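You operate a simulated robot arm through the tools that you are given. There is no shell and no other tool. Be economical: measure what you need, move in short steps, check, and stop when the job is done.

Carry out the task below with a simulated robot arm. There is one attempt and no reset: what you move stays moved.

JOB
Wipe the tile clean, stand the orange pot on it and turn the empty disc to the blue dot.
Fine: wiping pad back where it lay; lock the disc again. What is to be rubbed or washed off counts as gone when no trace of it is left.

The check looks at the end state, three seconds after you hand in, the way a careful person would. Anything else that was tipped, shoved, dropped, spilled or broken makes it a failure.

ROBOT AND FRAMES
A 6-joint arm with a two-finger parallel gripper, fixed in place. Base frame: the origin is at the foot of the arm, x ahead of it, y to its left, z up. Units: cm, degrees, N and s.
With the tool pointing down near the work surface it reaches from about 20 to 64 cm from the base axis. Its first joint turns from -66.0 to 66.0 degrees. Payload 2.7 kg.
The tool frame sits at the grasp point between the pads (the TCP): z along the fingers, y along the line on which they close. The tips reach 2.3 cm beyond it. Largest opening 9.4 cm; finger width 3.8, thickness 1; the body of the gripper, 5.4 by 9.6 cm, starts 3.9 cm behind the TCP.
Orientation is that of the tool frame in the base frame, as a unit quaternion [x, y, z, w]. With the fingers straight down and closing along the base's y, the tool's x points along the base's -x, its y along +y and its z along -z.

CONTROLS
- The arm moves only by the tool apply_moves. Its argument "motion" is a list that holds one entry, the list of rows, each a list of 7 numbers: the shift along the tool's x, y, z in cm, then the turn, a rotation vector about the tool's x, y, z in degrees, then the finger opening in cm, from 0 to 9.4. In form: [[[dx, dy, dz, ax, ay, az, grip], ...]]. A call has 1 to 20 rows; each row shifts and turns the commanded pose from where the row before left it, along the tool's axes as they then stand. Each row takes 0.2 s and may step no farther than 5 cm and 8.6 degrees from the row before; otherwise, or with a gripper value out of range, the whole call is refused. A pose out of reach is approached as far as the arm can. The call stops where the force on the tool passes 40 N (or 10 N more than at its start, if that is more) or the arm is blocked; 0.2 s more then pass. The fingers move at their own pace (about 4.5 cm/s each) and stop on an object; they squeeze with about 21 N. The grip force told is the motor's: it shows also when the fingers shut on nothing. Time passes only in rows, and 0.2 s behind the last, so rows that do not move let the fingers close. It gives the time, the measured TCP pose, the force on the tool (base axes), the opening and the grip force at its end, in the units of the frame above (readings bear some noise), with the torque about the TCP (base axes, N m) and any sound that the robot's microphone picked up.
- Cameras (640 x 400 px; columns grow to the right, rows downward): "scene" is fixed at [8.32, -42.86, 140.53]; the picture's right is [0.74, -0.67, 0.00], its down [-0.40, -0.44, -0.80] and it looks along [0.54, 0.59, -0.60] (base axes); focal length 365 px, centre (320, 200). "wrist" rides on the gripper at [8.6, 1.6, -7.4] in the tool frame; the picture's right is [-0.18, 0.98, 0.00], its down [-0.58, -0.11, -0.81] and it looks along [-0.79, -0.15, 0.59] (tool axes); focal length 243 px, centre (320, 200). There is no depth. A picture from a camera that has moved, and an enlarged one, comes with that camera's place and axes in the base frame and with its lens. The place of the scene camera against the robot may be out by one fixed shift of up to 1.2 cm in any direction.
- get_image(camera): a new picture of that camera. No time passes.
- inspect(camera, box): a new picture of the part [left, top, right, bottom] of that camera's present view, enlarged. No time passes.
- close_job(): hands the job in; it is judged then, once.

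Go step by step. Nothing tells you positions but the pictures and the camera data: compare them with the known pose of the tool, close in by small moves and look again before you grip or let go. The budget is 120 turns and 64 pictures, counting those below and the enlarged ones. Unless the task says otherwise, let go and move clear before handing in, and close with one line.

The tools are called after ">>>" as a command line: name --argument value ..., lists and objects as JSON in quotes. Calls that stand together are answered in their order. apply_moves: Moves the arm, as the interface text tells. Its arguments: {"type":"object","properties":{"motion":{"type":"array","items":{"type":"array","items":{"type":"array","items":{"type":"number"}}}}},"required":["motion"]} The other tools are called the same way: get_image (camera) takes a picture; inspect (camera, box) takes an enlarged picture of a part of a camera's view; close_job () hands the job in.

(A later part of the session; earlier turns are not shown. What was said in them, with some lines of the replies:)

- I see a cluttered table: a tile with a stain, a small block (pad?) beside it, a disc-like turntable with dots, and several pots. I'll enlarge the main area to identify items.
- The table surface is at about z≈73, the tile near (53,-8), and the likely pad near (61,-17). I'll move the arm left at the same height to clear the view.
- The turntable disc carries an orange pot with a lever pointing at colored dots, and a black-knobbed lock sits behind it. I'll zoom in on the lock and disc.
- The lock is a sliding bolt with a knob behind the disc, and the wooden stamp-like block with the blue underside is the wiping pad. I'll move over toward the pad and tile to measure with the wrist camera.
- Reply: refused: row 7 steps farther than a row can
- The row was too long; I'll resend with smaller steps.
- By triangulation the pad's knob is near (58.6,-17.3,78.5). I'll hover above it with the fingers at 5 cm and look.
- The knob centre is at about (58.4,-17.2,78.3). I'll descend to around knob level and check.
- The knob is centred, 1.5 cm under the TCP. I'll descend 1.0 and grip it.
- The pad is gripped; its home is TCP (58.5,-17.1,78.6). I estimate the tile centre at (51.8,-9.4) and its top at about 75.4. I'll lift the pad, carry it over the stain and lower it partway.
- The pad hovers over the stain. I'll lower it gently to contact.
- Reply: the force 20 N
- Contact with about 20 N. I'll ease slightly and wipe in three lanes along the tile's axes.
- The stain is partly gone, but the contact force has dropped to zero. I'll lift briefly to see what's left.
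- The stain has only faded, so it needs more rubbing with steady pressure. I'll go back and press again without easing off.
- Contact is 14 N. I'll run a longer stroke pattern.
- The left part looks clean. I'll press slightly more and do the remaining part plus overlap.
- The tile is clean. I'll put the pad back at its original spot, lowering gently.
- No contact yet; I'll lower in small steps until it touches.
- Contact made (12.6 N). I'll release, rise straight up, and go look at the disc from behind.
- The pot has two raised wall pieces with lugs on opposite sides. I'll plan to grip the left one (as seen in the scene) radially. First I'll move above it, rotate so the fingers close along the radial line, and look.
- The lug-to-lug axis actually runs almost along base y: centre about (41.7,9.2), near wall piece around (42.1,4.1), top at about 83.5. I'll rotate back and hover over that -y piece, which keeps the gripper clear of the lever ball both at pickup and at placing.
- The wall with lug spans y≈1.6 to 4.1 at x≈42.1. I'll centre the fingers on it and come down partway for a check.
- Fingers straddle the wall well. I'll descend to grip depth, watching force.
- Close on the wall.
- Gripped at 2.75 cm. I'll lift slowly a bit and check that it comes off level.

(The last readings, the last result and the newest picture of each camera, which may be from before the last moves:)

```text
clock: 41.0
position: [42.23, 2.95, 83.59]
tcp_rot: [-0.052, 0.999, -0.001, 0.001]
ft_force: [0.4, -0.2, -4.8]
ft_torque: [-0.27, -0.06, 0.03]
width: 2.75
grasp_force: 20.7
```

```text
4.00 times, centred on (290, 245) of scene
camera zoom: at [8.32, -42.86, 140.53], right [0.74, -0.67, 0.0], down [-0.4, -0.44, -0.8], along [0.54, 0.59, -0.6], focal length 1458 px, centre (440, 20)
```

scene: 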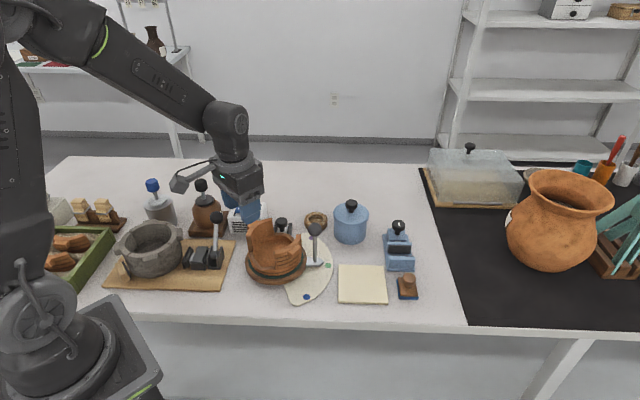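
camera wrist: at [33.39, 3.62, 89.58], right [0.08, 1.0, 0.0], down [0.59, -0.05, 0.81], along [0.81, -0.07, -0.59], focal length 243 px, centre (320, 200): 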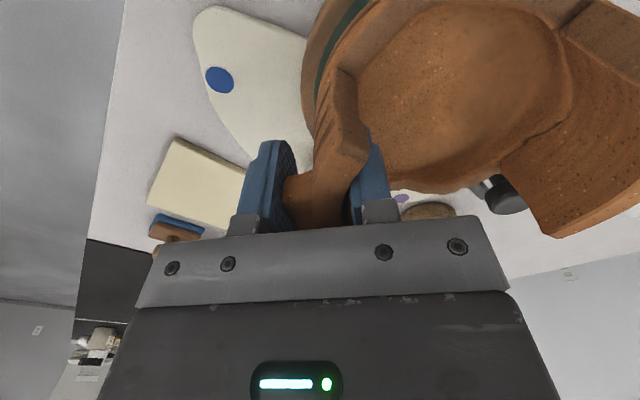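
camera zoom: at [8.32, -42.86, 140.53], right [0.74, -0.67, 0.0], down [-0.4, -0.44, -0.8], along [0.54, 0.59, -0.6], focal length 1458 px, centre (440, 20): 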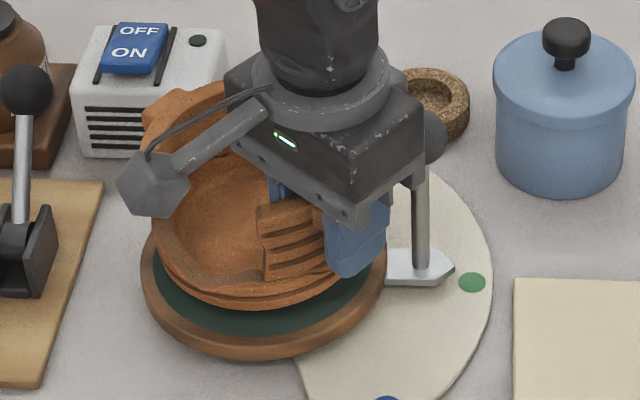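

It lifts level (about 5 N). I'll raise it well above the lever ball, carry it over the tile, and look.

>>> apply_moves --motion '[[[0, 0, -1.5, 0, 0, 0, 0.5], [0, 0, -2, 0, 0, 0, 0.5], [0, 0, -2, 0, 0, 0, 0.5], [0, 0, -2, 0, 0, 0, 0.5], [0, 0, -2, 0, 0, 0, 0.5], [0, 0, -1.2, 0, 0, 0, 0.5], [0, 0, 0, 0, 0, 0, 0.5], [-0.84, -1.93, 0, 0, 0, 0, 0.5], [-0.83, -1.93, 0, 0, 0, 0, 0.5], [-0.83, -1.93, 0, 0, 0, 0, 0.5], [-0.83, -1.93, 0, 0, 0, 0, 0.5], [-0.83, -1.93, 0, 0, 0, 0, 0.5], [-0.83, -1.93, 0, 0, 0, 0, 0.5], [-0.83, -1.93, 0, 0, 0, 0, 0.5], [-0.83, -1.93, 0, 0, 0, 0, 0.5], [-0.83, -1.93, 0, 0, 0, 0, 0.5], [-0.83, -1.93, 0, 0, 0, 0, 0.5], [0, 0, 0, 0, 0, 0, 0.5]]]'

>>> get_image --camera "wrist"

>>> inspect --camera "scene" --box '[260, 170, 440, 310]'

```text
clock: 44.8
position: [52.47, -15.51, 94.34]
tcp_rot: [-0.052, 0.999, 0.0, 0.0]
ft_force: [0.7, 0.0, -4.0]
ft_torque: [-0.26, -0.06, 0.0]
width: 2.72
grasp_force: 20.9
```

```text
24 pictures are left
camera wrist: at [43.67, -14.88, 101.69], right [0.08, 1.0, 0.0], down [0.59, -0.05, 0.81], along [0.8, -0.07, -0.59], focal length 243 px, centre (320, 200)
```

wrist: 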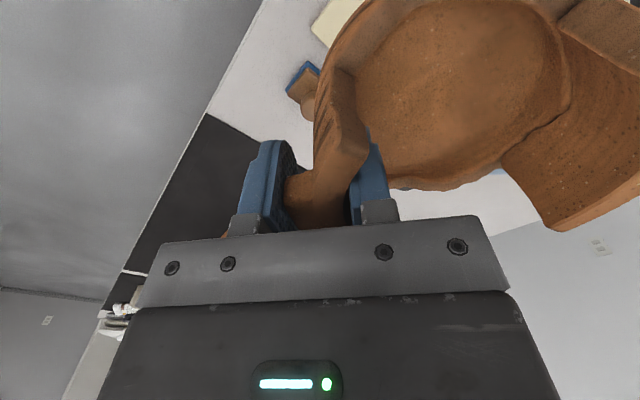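

```text
2.86 times, centred on (350, 240) of scene
camera zoom: at [8.33, -42.86, 140.53], right [0.74, -0.67, 0.0], down [-0.4, -0.44, -0.8], along [0.54, 0.59, -0.6], focal length 1042 px, centre (234, 86)
```

zoom: 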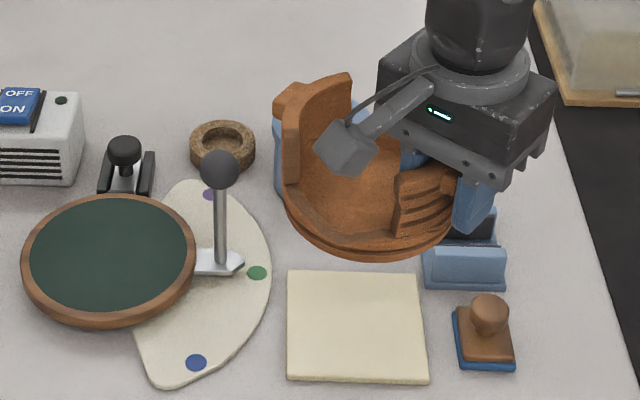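

The pot hangs level and is roughly over the tile. I'll lower most of the way and check alignment.

>>> apply_moves --motion '[[[0, 0, 2, 0, 0, 0, 0.5], [0, 0, 2, 0, 0, 0, 0.5], [0, 0, 2, 0, 0, 0, 0.5], [0, 0, 2, 0, 0, 0, 0.5], [0, 0, 2, 0, 0, 0, 0.5], [0, 0, 1, 0, 0, 0, 0.5], [0, 0, 0, 0, 0, 0, 0.5]]]'

>>> inspect --camera "scene" --box '[310, 190, 440, 310]'

>>> get_image --camera "wrist"

```text
clock: 46.4
position: [52.2, -15.76, 83.23]
tcp_rot: [-0.052, 0.999, 0.0, 0.001]
ft_force: [-0.2, 0.1, -3.8]
ft_torque: [-0.26, -0.03, -0.02]
width: 2.75
grasp_force: 20.6
```

```text
3.33 times, centred on (375, 250) of scene
camera zoom: at [8.33, -42.86, 140.53], right [0.74, -0.67, 0.0], down [-0.4, -0.44, -0.8], along [0.54, 0.59, -0.6], focal length 1215 px, centre (137, 33)
```

zoom: 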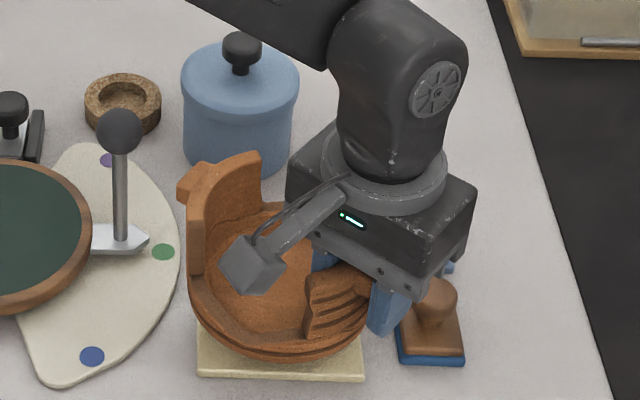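

```text
21 pictures are left
camera wrist: at [43.47, -14.93, 90.81], right [0.08, 1.0, 0.0], down [0.59, -0.05, 0.81], along [0.8, -0.07, -0.59], focal length 243 px, centre (320, 200)
```

wrist: 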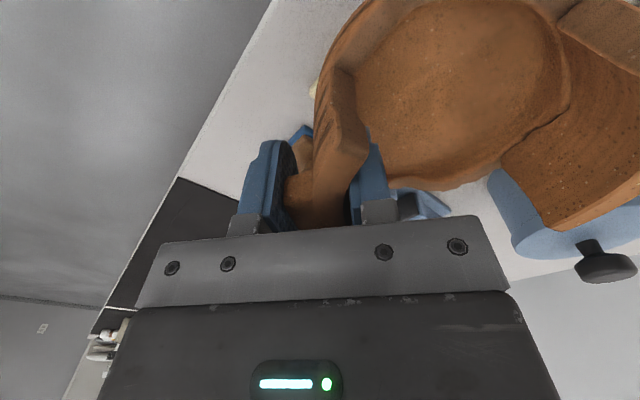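

The pot sits slightly toward the front edge, so I'll shift about 0.7 cm back and descend until contact.

>>> apply_moves --motion '[[[-0.5, 0.45, 0, 0, 0, 0, 0.5], [0, 0, 1, 0, 0, 0, 0.5], [0, 0, 0.6, 0, 0, 0, 0.5], [0, 0, 0.3, 0, 0, 0, 0.5], [0, 0, 0, 0, 0, 0, 0.5]]]'

```text
clock: 47.6
position: [52.75, -15.12, 81.54]
tcp_rot: [-0.051, 0.999, -0.001, 0.001]
ft_force: [0.5, -0.5, -5.2]
ft_torque: [-0.27, -0.03, -0.02]
width: 2.74
grasp_force: 21.2
```

>>> apply_moves --motion '[[[0, 0, 0.4, 0, 0, 0, 0.5], [0, 0, 0.3, 0, 0, 0, 0.5], [0, 0, 0, 0, 0, 0, 0.5]]]'

>>> inspect --camera "scene" --box '[310, 190, 440, 310]'

```text
clock: 48.4
position: [52.7, -15.06, 80.75]
tcp_rot: [-0.052, 0.999, -0.001, 0.001]
ft_force: [-0.2, 0.9, -4.9]
ft_torque: [-0.25, -0.01, -0.01]
width: 2.73
grasp_force: 20.9
```

```text
3.33 times, centred on (375, 250) of scene
camera zoom: at [8.33, -42.86, 140.53], right [0.74, -0.67, 0.0], down [-0.4, -0.44, -0.8], along [0.54, 0.59, -0.6], focal length 1215 px, centre (137, 33)
```

zoom: 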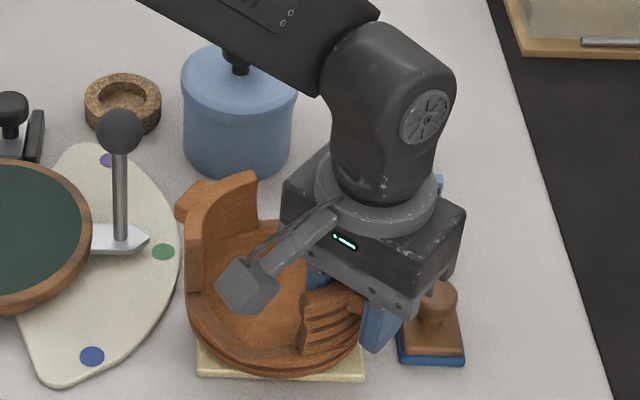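

Still airborne; I'll nudge a bit further back/right and keep descending.

>>> apply_moves --motion '[[[-0.64, 0.17, 0, 0, 0, 0, 0.5], [0, 0, 0.3, 0, 0, 0, 0.5], [0, 0, 0.2, 0, 0, 0, 0.5], [0, 0, 0, 0, 0, 0, 0.5]]]'

```text
clock: 49.4
position: [53.39, -14.8, 80.42]
tcp_rot: [-0.052, 0.999, -0.001, 0.002]
ft_force: [0.2, -4.5, 7.3]
ft_torque: [0.84, 0.22, 0.18]
width: 2.76
grasp_force: 21.0
```

Contact. I'll check it's on the tile before releasing.

>>> inspect --camera "scene" --box '[335, 225, 435, 310]'

```text
4.71 times, centred on (385, 268) of scene
camera zoom: at [8.3, -42.87, 140.53], right [0.74, -0.67, 0.0], down [-0.4, -0.44, -0.8], along [0.54, 0.59, -0.6], focal length 1716 px, centre (14, -118)
```

zoom: 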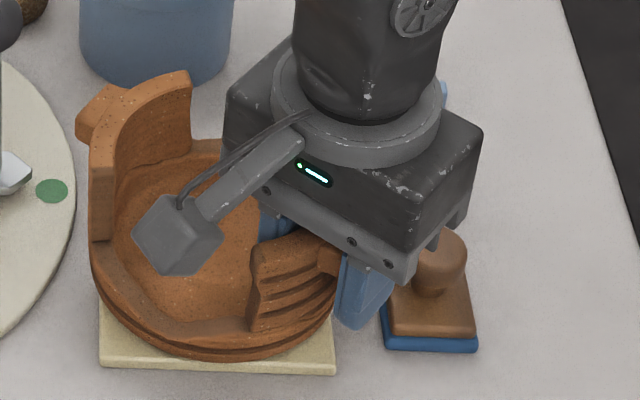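

Well centred on the tile. I'll release and rise straight up.

>>> apply_moves --motion '[[[0, 0, 0, 0, 0, 0, 3.2], [0, 0, 0, 0, 0, 0, 4], [0, 0, 0, 0, 0, 0, 5], [0, 0, 0, 0, 0, 0, 5], [0, 0, -1, 0, 0, 0, 5], [0, 0, -3, 0, 0, 0, 5], [0, 0, -4, 0, 0, 0, 5], [0, 0, -4, 0, 0, 0, 5], [0, 0, -3, 0, 0, 0, 5], [0, 0, 0, 0, 0, 0, 5]]]'

>>> inspect --camera "scene" --box '[220, 190, 440, 310]'

```text
clock: 51.6
position: [53.47, -14.61, 95.36]
tcp_rot: [-0.051, 0.999, 0.0, 0.001]
ft_force: [0.8, -0.1, 0.6]
ft_torque: [0.01, 0.0, -0.02]
width: 4.99
grasp_force: 0.1
```

```text
2.91 times, centred on (330, 250) of scene
camera zoom: at [8.32, -42.86, 140.53], right [0.74, -0.67, 0.0], down [-0.4, -0.44, -0.8], along [0.54, 0.59, -0.6], focal length 1061 px, centre (291, 54)
```

zoom: 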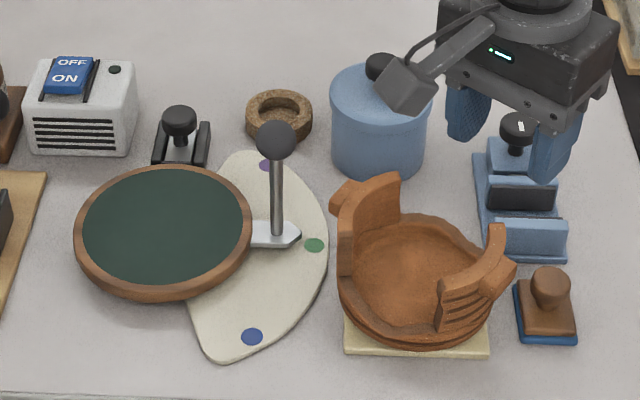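

The pot stands on the tile. Next is the lock behind the disc: I'll move near it for a close look.

>>> apply_moves --motion '[[[0.56, 3.65, 0, 0, 0, 0, 5], [0.56, 3.65, 0, 0, 0, 0, 5], [0.56, 3.65, 0, 0, 0, 0, 5], [0.56, 3.65, 0, 0, 0, 0, 5], [0.56, 3.65, 0, 0, 0, 0, 5], [0.56, 3.65, 0, 0, 0, 0, 5], [0.56, 3.65, 0, 0, 0, 0, 5], [0.56, 3.65, 0, 0, 0, 0, 5], [0, 0, 4, 0, 0, 0, 5], [0, 0, 0, 0, 0, 0, 5]]]'

>>> inspect --camera "wrist" --box '[160, 0, 480, 220]'

>>> inspect --camera "scene" --box '[240, 200, 340, 265]'

```text
clock: 53.8
position: [45.84, 13.55, 91.44]
tcp_rot: [-0.052, 0.999, -0.001, 0.0]
ft_force: [-0.4, 0.2, 0.4]
ft_torque: [0.0, 0.01, 0.01]
width: 5.0
grasp_force: 0.1
```

```text
1.82 times, centred on (320, 110) of wrist
camera zoom: at [36.96, 14.33, 98.85], right [0.08, 1.0, 0.0], down [0.59, -0.05, 0.81], along [0.8, -0.07, -0.59], focal length 441 px, centre (320, 364)
```

zoom: 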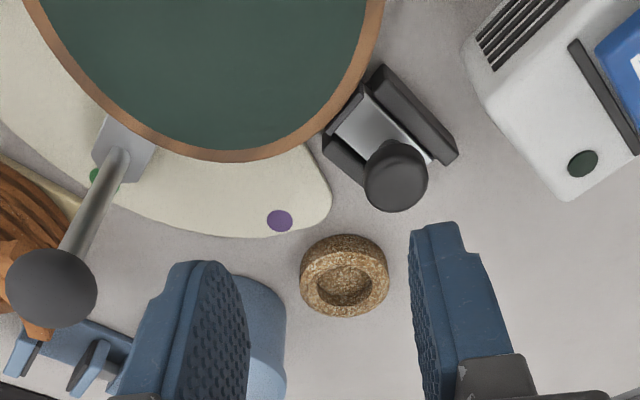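

```text
6.15 times, centred on (290, 232) of scene
camera zoom: at [8.32, -42.86, 140.53], right [0.74, -0.67, 0.0], down [-0.4, -0.44, -0.8], along [0.54, 0.59, -0.6], focal length 2244 px, centre (505, 0)
```

zoom: 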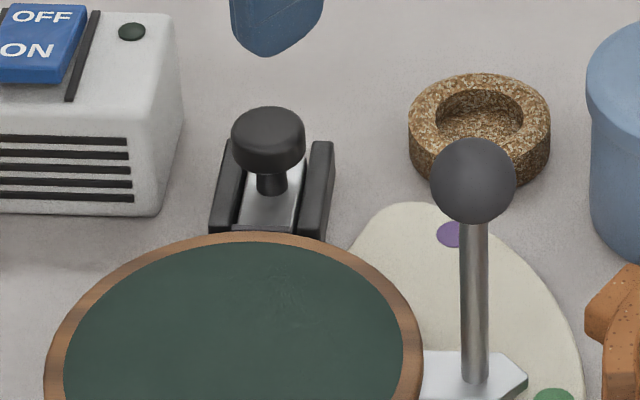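

The bolt slides along the direction away from the disc; its knob head is about (49.4,17.0,78.4). I'll rotate slightly to keep the fingers off the disc rim, narrow the opening, and descend above it.

>>> apply_moves --motion '[[[0, 0, 0, 0, 0, -7, 4.5], [0, 0, 0, 0, 0, -7, 4.5], [-2.26, 1.0, 0, 0, 0, 0, 4.5], [-2.26, 1.03, 0, 0, 0, 0, 4.5], [0, 0, 4, 0, 0, 0, 4.5], [0, 0, 4, 0, 0, 0, 4.5], [0, 0, 0, 0, 0, 0, 4.5]]]'

>>> inspect --camera "wrist" --box '[160, 0, 480, 220]'

```text
clock: 55.4
position: [49.07, 17.13, 83.32]
tcp_rot: [-0.173, 0.985, 0.0, 0.001]
ft_force: [0.2, 0.3, 1.1]
ft_torque: [0.01, 0.0, 0.01]
width: 4.49
grasp_force: 0.1
```

```text
1.82 times, centred on (320, 110) of wrist
camera zoom: at [40.53, 15.74, 90.72], right [-0.16, 0.99, 0.0], down [0.58, 0.1, 0.81], along [0.8, 0.13, -0.59], focal length 441 px, centre (320, 364)
```

zoom: 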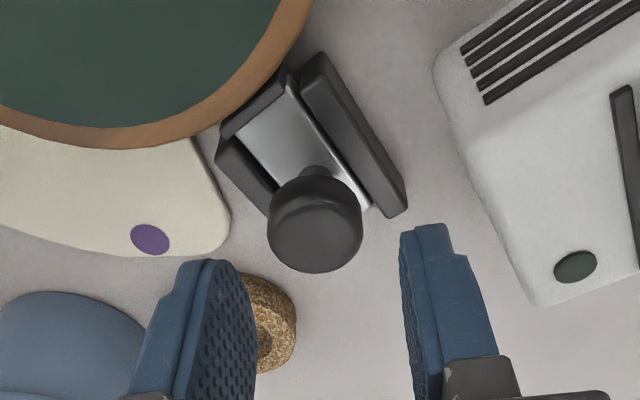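

Knob is right below the TCP. I'll descend to the head and grip.

>>> apply_moves --motion '[[[-0.12, -0.25, 2, 0, 0, 0, 4.5], [0, 0, 1.5, 0, 0, 0, 4.5], [0, 0, 0.5, 0, 0, 0, 4.5], [0, 0, 0, 0, 0, 0, 3], [0, 0, 0, 0, 0, 0, 1], [0, 0, 0, 0, 0, 0, 1], [0, 0, 0, 0, 0, 0, 1]]]'

>>> inspect --camera "wrist" --box '[160, 0, 480, 220]'

```text
clock: 57.0
position: [49.49, 16.93, 79.26]
tcp_rot: [-0.173, 0.985, 0.0, 0.002]
ft_force: [-1.5, 8.2, -3.7]
ft_torque: [0.21, -0.11, -0.04]
width: 3.09
grasp_force: 45.0
```

```text
1.82 times, centred on (320, 110) of wrist
camera zoom: at [40.91, 15.62, 86.77], right [-0.16, 0.99, 0.0], down [0.58, 0.1, 0.81], along [0.8, 0.13, -0.59], focal length 441 px, centre (320, 364)
```

zoom: 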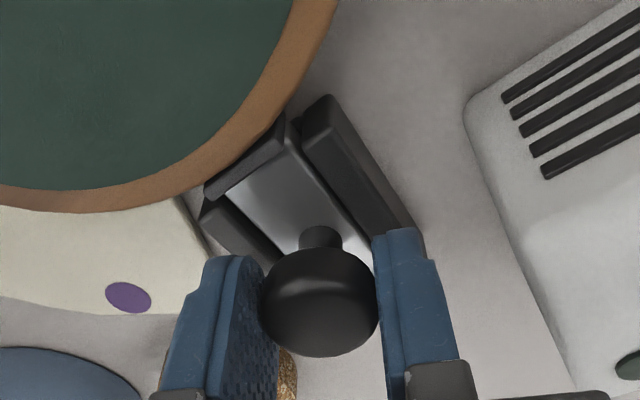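

The knob is gripped. I'll pull it gently away from the disc.

>>> apply_moves --motion '[[[-0.35, 0.19, 0, 0, 0, 0, 1], [-0.35, 0.19, 0, 0, 0, 0, 1], [-0.35, 0.19, 0, 0, 0, 0, 1], [-0.35, 0.19, 0, 0, 0, 0, 1], [0, 0, 0, 0, 0, 0, 1]]]'

>>> inspect --camera "wrist" --box '[160, 0, 480, 220]'

```text
clock: 58.2
position: [50.68, 18.15, 79.34]
tcp_rot: [-0.172, 0.985, -0.001, 0.0]
ft_force: [-3.3, 3.1, -5.3]
ft_torque: [-0.37, 1.04, -0.12]
width: 3.1
grasp_force: 45.3
```

```text
1.82 times, centred on (320, 110) of wrist
camera zoom: at [42.04, 16.76, 86.79], right [-0.16, 0.99, 0.0], down [0.58, 0.1, 0.81], along [0.8, 0.13, -0.59], focal length 441 px, centre (320, 364)
```

zoom: 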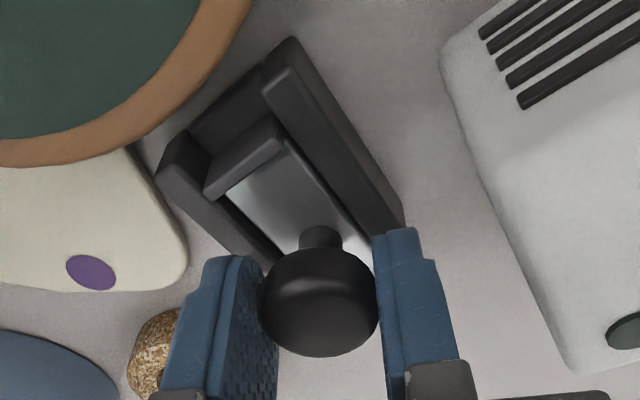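

The shoe slides back from the disc: it's unlocked. I'll release, rise, and see whether it stays open.

>>> apply_moves --motion '[[[0, 0, 0, 0, 0, 0, 4.5], [0, 0, 0, 0, 0, 0, 4.5], [0, 0, -3, 0, 0, 0, 4.5], [0, 0, -4, 0, 0, 0, 4.5], [0, 0, -4, 0, 0, 0, 4.5], [0, 0, 0, 0, 0, 0, 4.5]]]'

>>> inspect --camera "scene" --box '[235, 200, 345, 310]'

```text
clock: 59.6
position: [50.59, 18.22, 90.47]
tcp_rot: [-0.173, 0.985, -0.001, 0.0]
ft_force: [-0.4, -0.3, 0.2]
ft_torque: [0.0, 0.03, -0.02]
width: 4.5
grasp_force: 0.0
```

```text
3.64 times, centred on (290, 255) of scene
camera zoom: at [8.32, -42.86, 140.53], right [0.74, -0.67, 0.0], down [-0.4, -0.44, -0.8], along [0.54, 0.59, -0.6], focal length 1326 px, centre (429, 0)
```

zoom: 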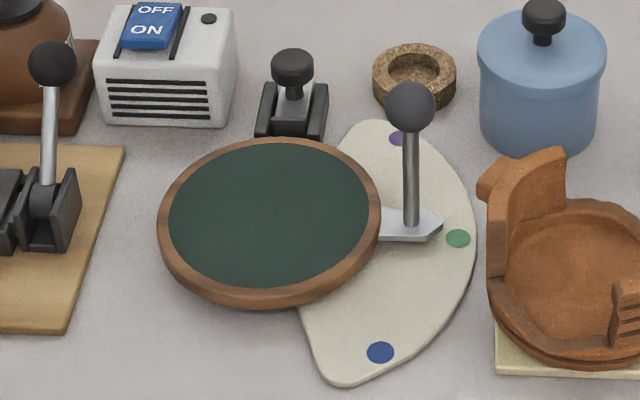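

The lock stays open. The disc centre fits (41.1,8.3); lever ball about (48.4,2.6,86); pointer at about -43° (green), with blue at about -95°, so I need roughly 51° clockwise. I'll move over the ball with the fingers closing tangentially.

>>> apply_moves --motion '[[[0, 0, -4, 0, 0, 0, 5.5], [1.47, -2.78, 0, 0, 0, 0, 5.5], [1.47, -2.78, 0, 0, 0, 0, 5.5], [1.47, -2.78, 0, 0, 0, 0, 5.5], [1.48, -2.78, 0, 0, 0, 0, 5.5], [1.48, -2.78, 0, 0, 0, 0, 5.5], [0, 0, 0, 0, 0, 8, 5.5], [0, 0, 0, 0, 0, 8, 5.5], [0, 0, 0, 0, 0, 8, 5.5], [0, 0, 0, 0, 0, 8, 5.5], [0, 0, 0, 0, 0, 8, 5.5], [0, 0, 0, 0, 0, 8, 5.5], [0, 0, 0, 0, 0, 8, 5.5], [0, 0, 0, 0, 0, 7, 5.5], [0, 0, 0, 0, 0, 0, 5.5]]]'

>>> get_image --camera "wrist"

```text
clock: 62.8
position: [48.38, 2.72, 94.19]
tcp_rot: [0.367, 0.93, 0.0, 0.0]
ft_force: [0.8, 0.1, -0.3]
ft_torque: [-0.01, -0.01, 0.02]
width: 5.51
grasp_force: 0.0
```

```text
11 pictures are left
camera wrist: at [43.28, 9.86, 101.75], right [0.81, 0.59, 0.0], down [0.35, -0.48, 0.81], along [0.48, -0.65, -0.59], focal length 243 px, centre (320, 200)
```

wrist: 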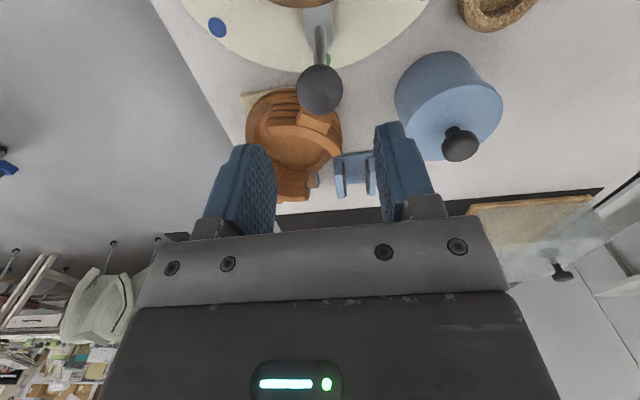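

The ball is centred directly 8 cm below. I'll descend and grip it.

>>> apply_moves --motion '[[[0, 0, 3, 0, 0, 0, 5.5], [0, 0, 3, 0, 0, 0, 5.5], [0, 0, 2.3, 0, 0, 0, 5.5], [0, 0, 0, 0, 0, 0, 3.5], [0, 0, 0, 0, 0, 0, 1.5], [0, 0, 0, 0, 0, 0, 1.5], [0, 0, 0, 0, 0, 0, 1.5]]]'

```text
clock: 64.4
position: [48.39, 2.84, 86.0]
tcp_rot: [0.367, 0.93, -0.001, 0.001]
ft_force: [3.4, 0.5, -2.8]
ft_torque: [-0.06, -0.17, -0.15]
width: 3.14
grasp_force: 44.8
```

Ball gripped. I'll turn 15° clockwise as a first part and check the forces.

>>> apply_moves --motion '[[[0.013, -0.484, 0, 0, 0, 3, 1.5], [0.013, -0.484, 0, 0, 0, 3, 1.5], [0.013, -0.484, 0, 0, 0, 3, 1.5], [0.013, -0.484, 0, 0, 0, 3, 1.5], [0.013, -0.484, 0, 0, 0, 3, 1.5], [0, 0, 0, 0, 0, 0, 1.5]]]'

>>> inspect --camera "scene" --box '[235, 200, 345, 310]'

```text
clock: 65.8
position: [46.39, 1.22, 85.85]
tcp_rot: [0.485, 0.875, -0.001, 0.0]
ft_force: [-19.8, 26.4, 12.2]
ft_torque: [0.21, 0.44, 0.27]
width: 3.14
grasp_force: 44.8
```

```text
3.64 times, centred on (290, 255) of scene
camera zoom: at [8.26, -42.79, 140.56], right [0.74, -0.67, 0.0], down [-0.4, -0.44, -0.8], along [0.54, 0.59, -0.6], focal length 1326 px, centre (429, 0)
```

zoom: 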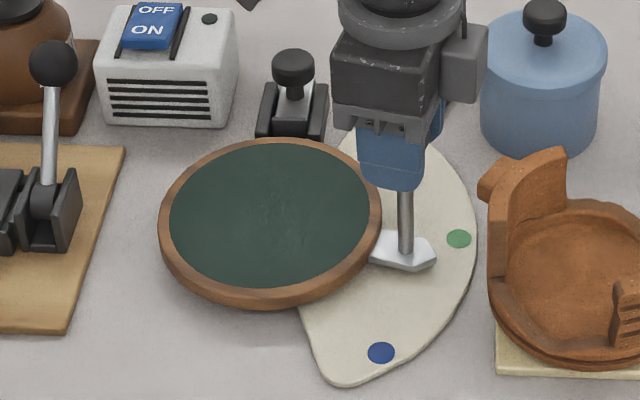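

The disc turns, but the lever is pulling inward, so my arc is slightly wide. I'll correct inward and continue in smaller portions.

>>> apply_moves --motion '[[[0.25, 0, 0, 0, 0, 0, 1.5], [0.05, -0.48, 0, 0, 0, 3, 1.5], [0.05, -0.48, 0, 0, 0, 3, 1.5], [0.05, -0.48, 0, 0, 0, 3, 1.5], [0, 0, 0, 0, 0, 0, 1.5]]]'

```text
clock: 67.0
position: [45.15, 0.58, 85.87]
tcp_rot: [0.554, 0.833, 0.001, 0.002]
ft_force: [1.0, -4.9, -5.2]
ft_torque: [-0.23, -0.14, 0.04]
width: 3.16
grasp_force: 44.6
```

Force is small now; fitted radius 9.5, centre about (41.4,9.3). I'll continue another 21° and look.

>>> apply_moves --motion '[[[0.013, -0.497, 0, 0, 0, 3, 1.5], [0.013, -0.497, 0, 0, 0, 3, 1.5], [0.013, -0.497, 0, 0, 0, 3, 1.5], [0.013, -0.497, 0, 0, 0, 3, 1.5], [0.013, -0.497, 0, 0, 0, 3, 1.5], [0.013, -0.497, 0, 0, 0, 3, 1.5], [0.013, -0.497, 0, 0, 0, 3, 1.5], [0, 0, 0, 0, 0, 0, 1.5]]]'

>>> inspect --camera "scene" --box '[245, 215, 345, 310]'

```text
clock: 68.8
position: [41.74, -0.1, 85.9]
tcp_rot: [0.695, 0.719, 0.001, 0.001]
ft_force: [0.5, -30.1, 4.2]
ft_torque: [-0.15, 0.22, -0.04]
width: 3.13
grasp_force: 45.4
```

```text
4.21 times, centred on (295, 262) of scene
camera zoom: at [8.31, -42.93, 140.51], right [0.74, -0.67, 0.0], down [-0.4, -0.44, -0.8], along [0.54, 0.59, -0.6], focal length 1535 px, centre (425, -63)
```

zoom: 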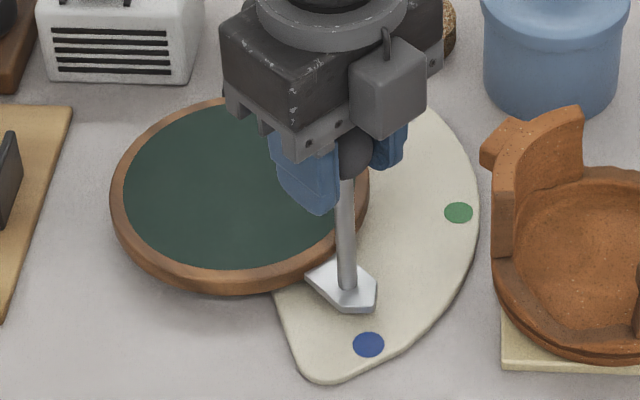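

The pointer is a few degrees short of blue, and I'm slightly inward. I'll ease outward and turn 6° more.

>>> apply_moves --motion '[[[-0.25, 0, 0, 0, 0, 0, 1.5], [0.0, -0.5, 0, 0, 0, 3, 1.5], [0.0, -0.5, 0, 0, 0, 3, 1.5], [0, 0, 0, 0, 0, 0, 1.5]]]'

>>> inspect --camera "scene" --box '[265, 240, 345, 310]'

```text
clock: 69.8
position: [40.7, -0.01, 85.97]
tcp_rot: [0.732, 0.681, 0.002, 0.001]
ft_force: [1.9, -5.6, 7.7]
ft_torque: [0.26, -0.09, -0.29]
width: 3.14
grasp_force: 45.4
```

```text
5.71 times, centred on (305, 275) of scene
camera zoom: at [8.32, -42.87, 140.53], right [0.74, -0.67, 0.0], down [-0.4, -0.44, -0.8], along [0.54, 0.59, -0.6], focal length 2083 px, centre (406, -229)
```

zoom: 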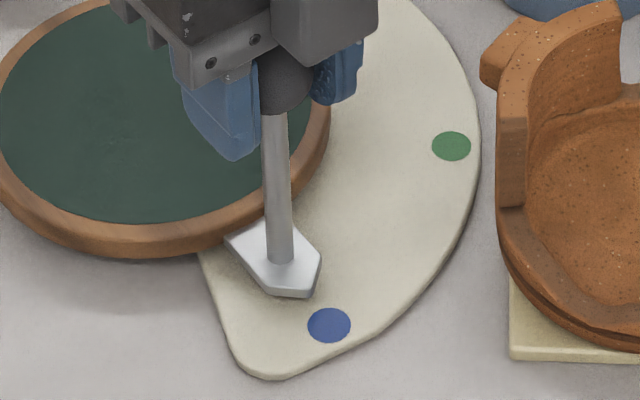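

By measurement the pointer (-96.2°) now matches the blue dot (-95.8°). I'll release, rise and verify.

>>> apply_moves --motion '[[[0, 0, 0, 0, 0, 0, 3.6], [0, 0, 0, 0, 0, 0, 5.5], [0, 0, 0, 0, 0, 0, 5.5], [0, 0, -3, 0, 0, 0, 5.5], [0, 0, -4, 0, 0, 0, 5.5], [0, 0, -2, 0, 0, 0, 5.5], [3, 0, 0, 0, 0, 0, 5.5], [4, 0, 0, 0, 0, 0, 5.5], [4, 0, 0, 0, 0, 0, 5.5], [4, 0, 0, 0, 0, 0, 5.5], [0, 0, 0, 0, 0, 0, 5.5]]]'

>>> inspect --camera "scene" --box '[235, 200, 345, 310]'

```text
clock: 72.2
position: [42.15, 15.07, 94.82]
tcp_rot: [0.732, 0.681, 0.0, 0.001]
ft_force: [-0.5, -0.2, -0.2]
ft_torque: [0.0, 0.01, -0.03]
width: 5.5
grasp_force: 0.1
```

```text
3.64 times, centred on (290, 255) of scene
camera zoom: at [8.32, -42.85, 140.53], right [0.74, -0.67, 0.0], down [-0.4, -0.44, -0.8], along [0.54, 0.59, -0.6], focal length 1326 px, centre (429, 0)
```

zoom: 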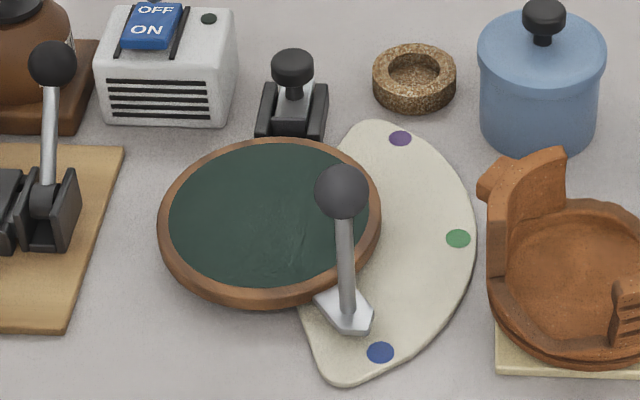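

Let me verify with a view along the lever from the wrist.

>>> inspect --camera "wrist" --box '[220, 0, 420, 190]'

```text
2.11 times, centred on (320, 95) of wrist
camera zoom: at [44.38, 23.49, 102.29], right [0.97, -0.25, 0.0], down [-0.15, -0.57, 0.81], along [-0.2, -0.78, -0.59], focal length 511 px, centre (320, 421)
```

zoom: 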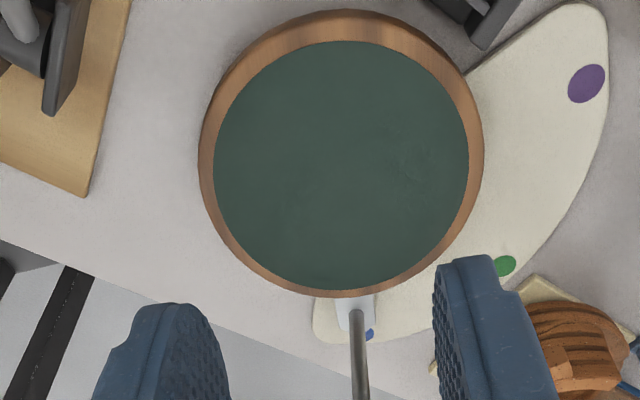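

>>> inspect --camera "scene" --box '[300, 268, 360, 308]'

```text
10.00 times, centred on (330, 288) of scene
camera zoom: at [8.32, -42.85, 140.53], right [0.74, -0.67, 0.0], down [-0.4, -0.44, -0.8], along [0.54, 0.59, -0.6], focal length 3646 px, centre (220, -680)
```

zoom: 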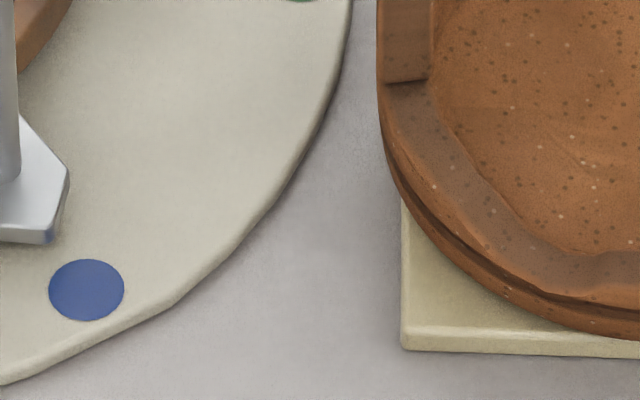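

The enlarged view shows post, tip and blue dot on one line (within about 0.2°). Now I'll return to the lock: rotate back to the earlier yaw and hover over the knob.

>>> apply_moves --motion '[[[0, 0, 0, 0, 0, -7.62, 4.5], [0, 0, 0, 0, 0, -7.62, 4.5], [0, 0, 0, 0, 0, -7.62, 4.5], [0, 0, 0, 0, 0, -7.62, 4.5], [0, 0, 0, 0, 0, -7.62, 4.5], [0, 0, 0, 0, 0, -7.62, 4.5], [0, 0, 0, 0, 0, -7.62, 4.5], [0, 0, 0, 0, 0, -7.62, 4.5], [0, 0, 0, 0, 0, -7.62, 4.5], [0, 0, 0, 0, 0, -7.62, 4.5], [0, 0, 0, 0, 0, -7.62, 4.5], [0, 0, 0, 0, 0, -7.62, 4.5], [0, 0, 0, 0, 0, -7.62, 4.5], [0, 0, 0, 0, 0, -7.62, 4.5], [0, 0, 0, 0, 0, -7.62, 4.5], [-3, 0, 0, 0, 0, 0, 4.5], [-3, 0, 0, 0, 0, 0, 4.5], [-3, 0, 0, 0, 0, 0, 4.5], [0, 0, 0, 0, 0, 0, 4.5]]]'

```text
clock: 76.2
position: [50.41, 17.95, 94.79]
tcp_rot: [-0.175, 0.985, -0.001, -0.001]
ft_force: [0.2, -1.0, 0.5]
ft_torque: [0.03, 0.01, 0.0]
width: 4.49
grasp_force: 0.1
```

Descend on the known knob position and grip.

>>> apply_moves --motion '[[[-0.3, 0.13, 4, 0, 0, 0, 4.5], [0, 0, 4, 0, 0, 0, 4.5], [0, 0, 4, 0, 0, 0, 4.5], [0, 0, 2, 0, 0, 0, 4.5], [0, 0, 1, 0, 0, 0, 4.5], [0, 0, 0.5, 0, 0, 0, 4.5], [0, 0, 0, 0, 0, 0, 3], [0, 0, 0, 0, 0, 0, 1], [0, 0, 0, 0, 0, 0, 1], [0, 0, 0, 0, 0, 0, 1]]]'

```text
clock: 78.4
position: [50.59, 18.2, 79.27]
tcp_rot: [-0.176, 0.984, -0.001, 0.001]
ft_force: [-0.7, 1.9, -2.1]
ft_torque: [0.25, -0.53, -0.05]
width: 3.12
grasp_force: 44.5
```

Gripped. I'll push it back toward the disc by the same distance.

>>> apply_moves --motion '[[[0.35, -0.19, 0, 0, 0, 0, 1], [0.35, -0.19, 0, 0, 0, 0, 1], [0.35, -0.19, 0, 0, 0, 0, 1], [0.35, -0.19, 0, 0, 0, 0, 1], [0.1, -0.05, 0, 0, 0, 0, 1], [0, 0, 0, 0, 0, 0, 1]]]'

>>> inspect --camera "wrist" --box '[160, 0, 480, 220]'

```text
clock: 79.8
position: [49.35, 17.02, 79.25]
tcp_rot: [-0.177, 0.984, 0.0, -0.001]
ft_force: [-4.4, 27.4, -28.4]
ft_torque: [0.19, 0.29, -0.06]
width: 3.11
grasp_force: 45.3
```

```text
1.82 times, centred on (320, 110) of wrist
camera zoom: at [40.78, 15.49, 86.79], right [-0.17, 0.99, 0.0], down [0.58, 0.1, 0.81], along [0.79, 0.14, -0.59], focal length 441 px, centre (320, 364)
```

zoom: 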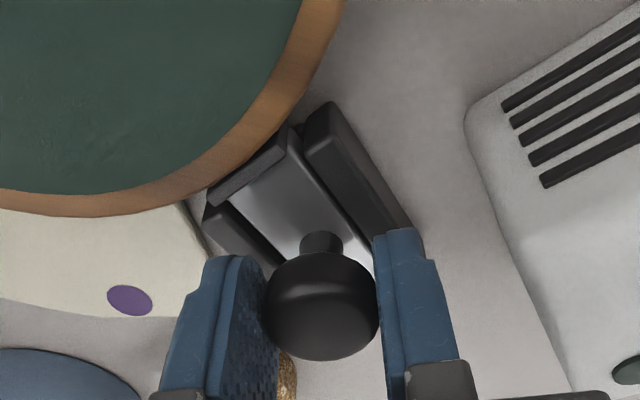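

The shoe is pressed back against the disc, as at the start. I'll release, move clear and check the whole scene.

>>> apply_moves --motion '[[[0, 0, 0, 0, 0, 0, 3.5], [0, 0, 0, 0, 0, 0, 4.5], [0, 0, 0, 0, 0, 0, 4.5], [0, 0, -3, 0, 0, 0, 4.5], [0, 0, -4, 0, 0, 0, 4.5], [0, 0, -4, 0, 0, 0, 4.5], [0, 0, -4, 0, 0, 0, 4.5], [0, 0, -4, 0, 0, 0, 4.5], [3, 3, 0, 0, 0, 0, 4.5], [3, 3, 0, 0, 0, 0, 4.5], [3, 3, 0, 0, 0, 0, 4.5], [0, 0, 0, 0, 0, 0, 4.5]]]'

>>> inspect --camera "scene" --box '[230, 195, 430, 315]'

>>> get_image --camera "scene"

```text
clock: 82.4
position: [37.87, 22.4, 98.54]
tcp_rot: [-0.176, 0.984, -0.001, 0.001]
ft_force: [0.1, 0.7, -0.3]
ft_torque: [0.03, 0.01, -0.05]
width: 4.49
grasp_force: 0.0
```

```text
3.20 times, centred on (330, 255) of scene
camera zoom: at [8.32, -42.86, 140.53], right [0.74, -0.67, 0.0], down [-0.4, -0.44, -0.8], along [0.54, 0.59, -0.6], focal length 1167 px, centre (288, 24)
```

zoom: 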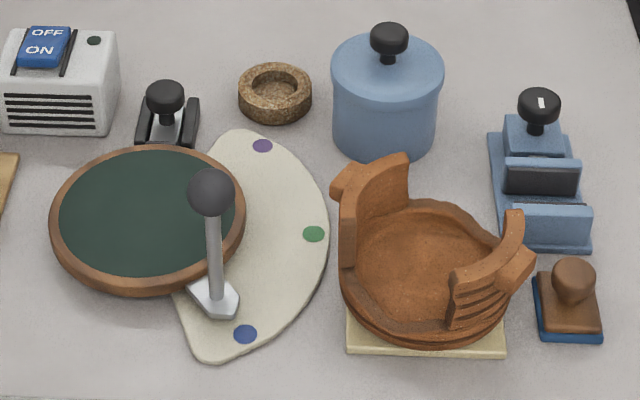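

```text
2 pictures are left
```

scene: 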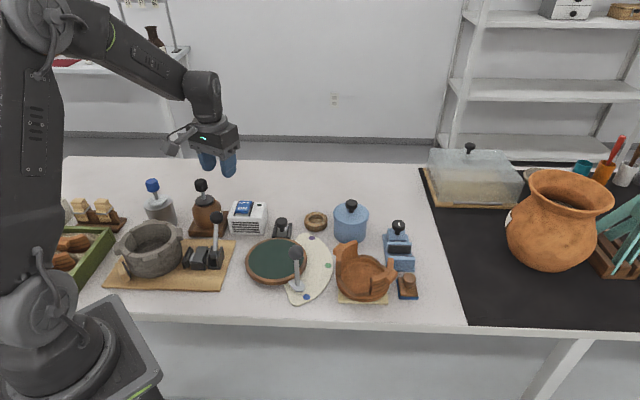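

Everything matches the job in the last pictures: the tile is clean with the orange pot on it, the pad is back, the pointer is on blue, the lock is closed and the arm is clear. I'm handing in.

>>> close_job

```text
The job is handed in.
```

The job is handed in: the tile is wiped clean with the orange pot standing on it, the empty disc points to the blue dot and is locked again, and the wiping pad is back within about half a centimetre of where it lay.
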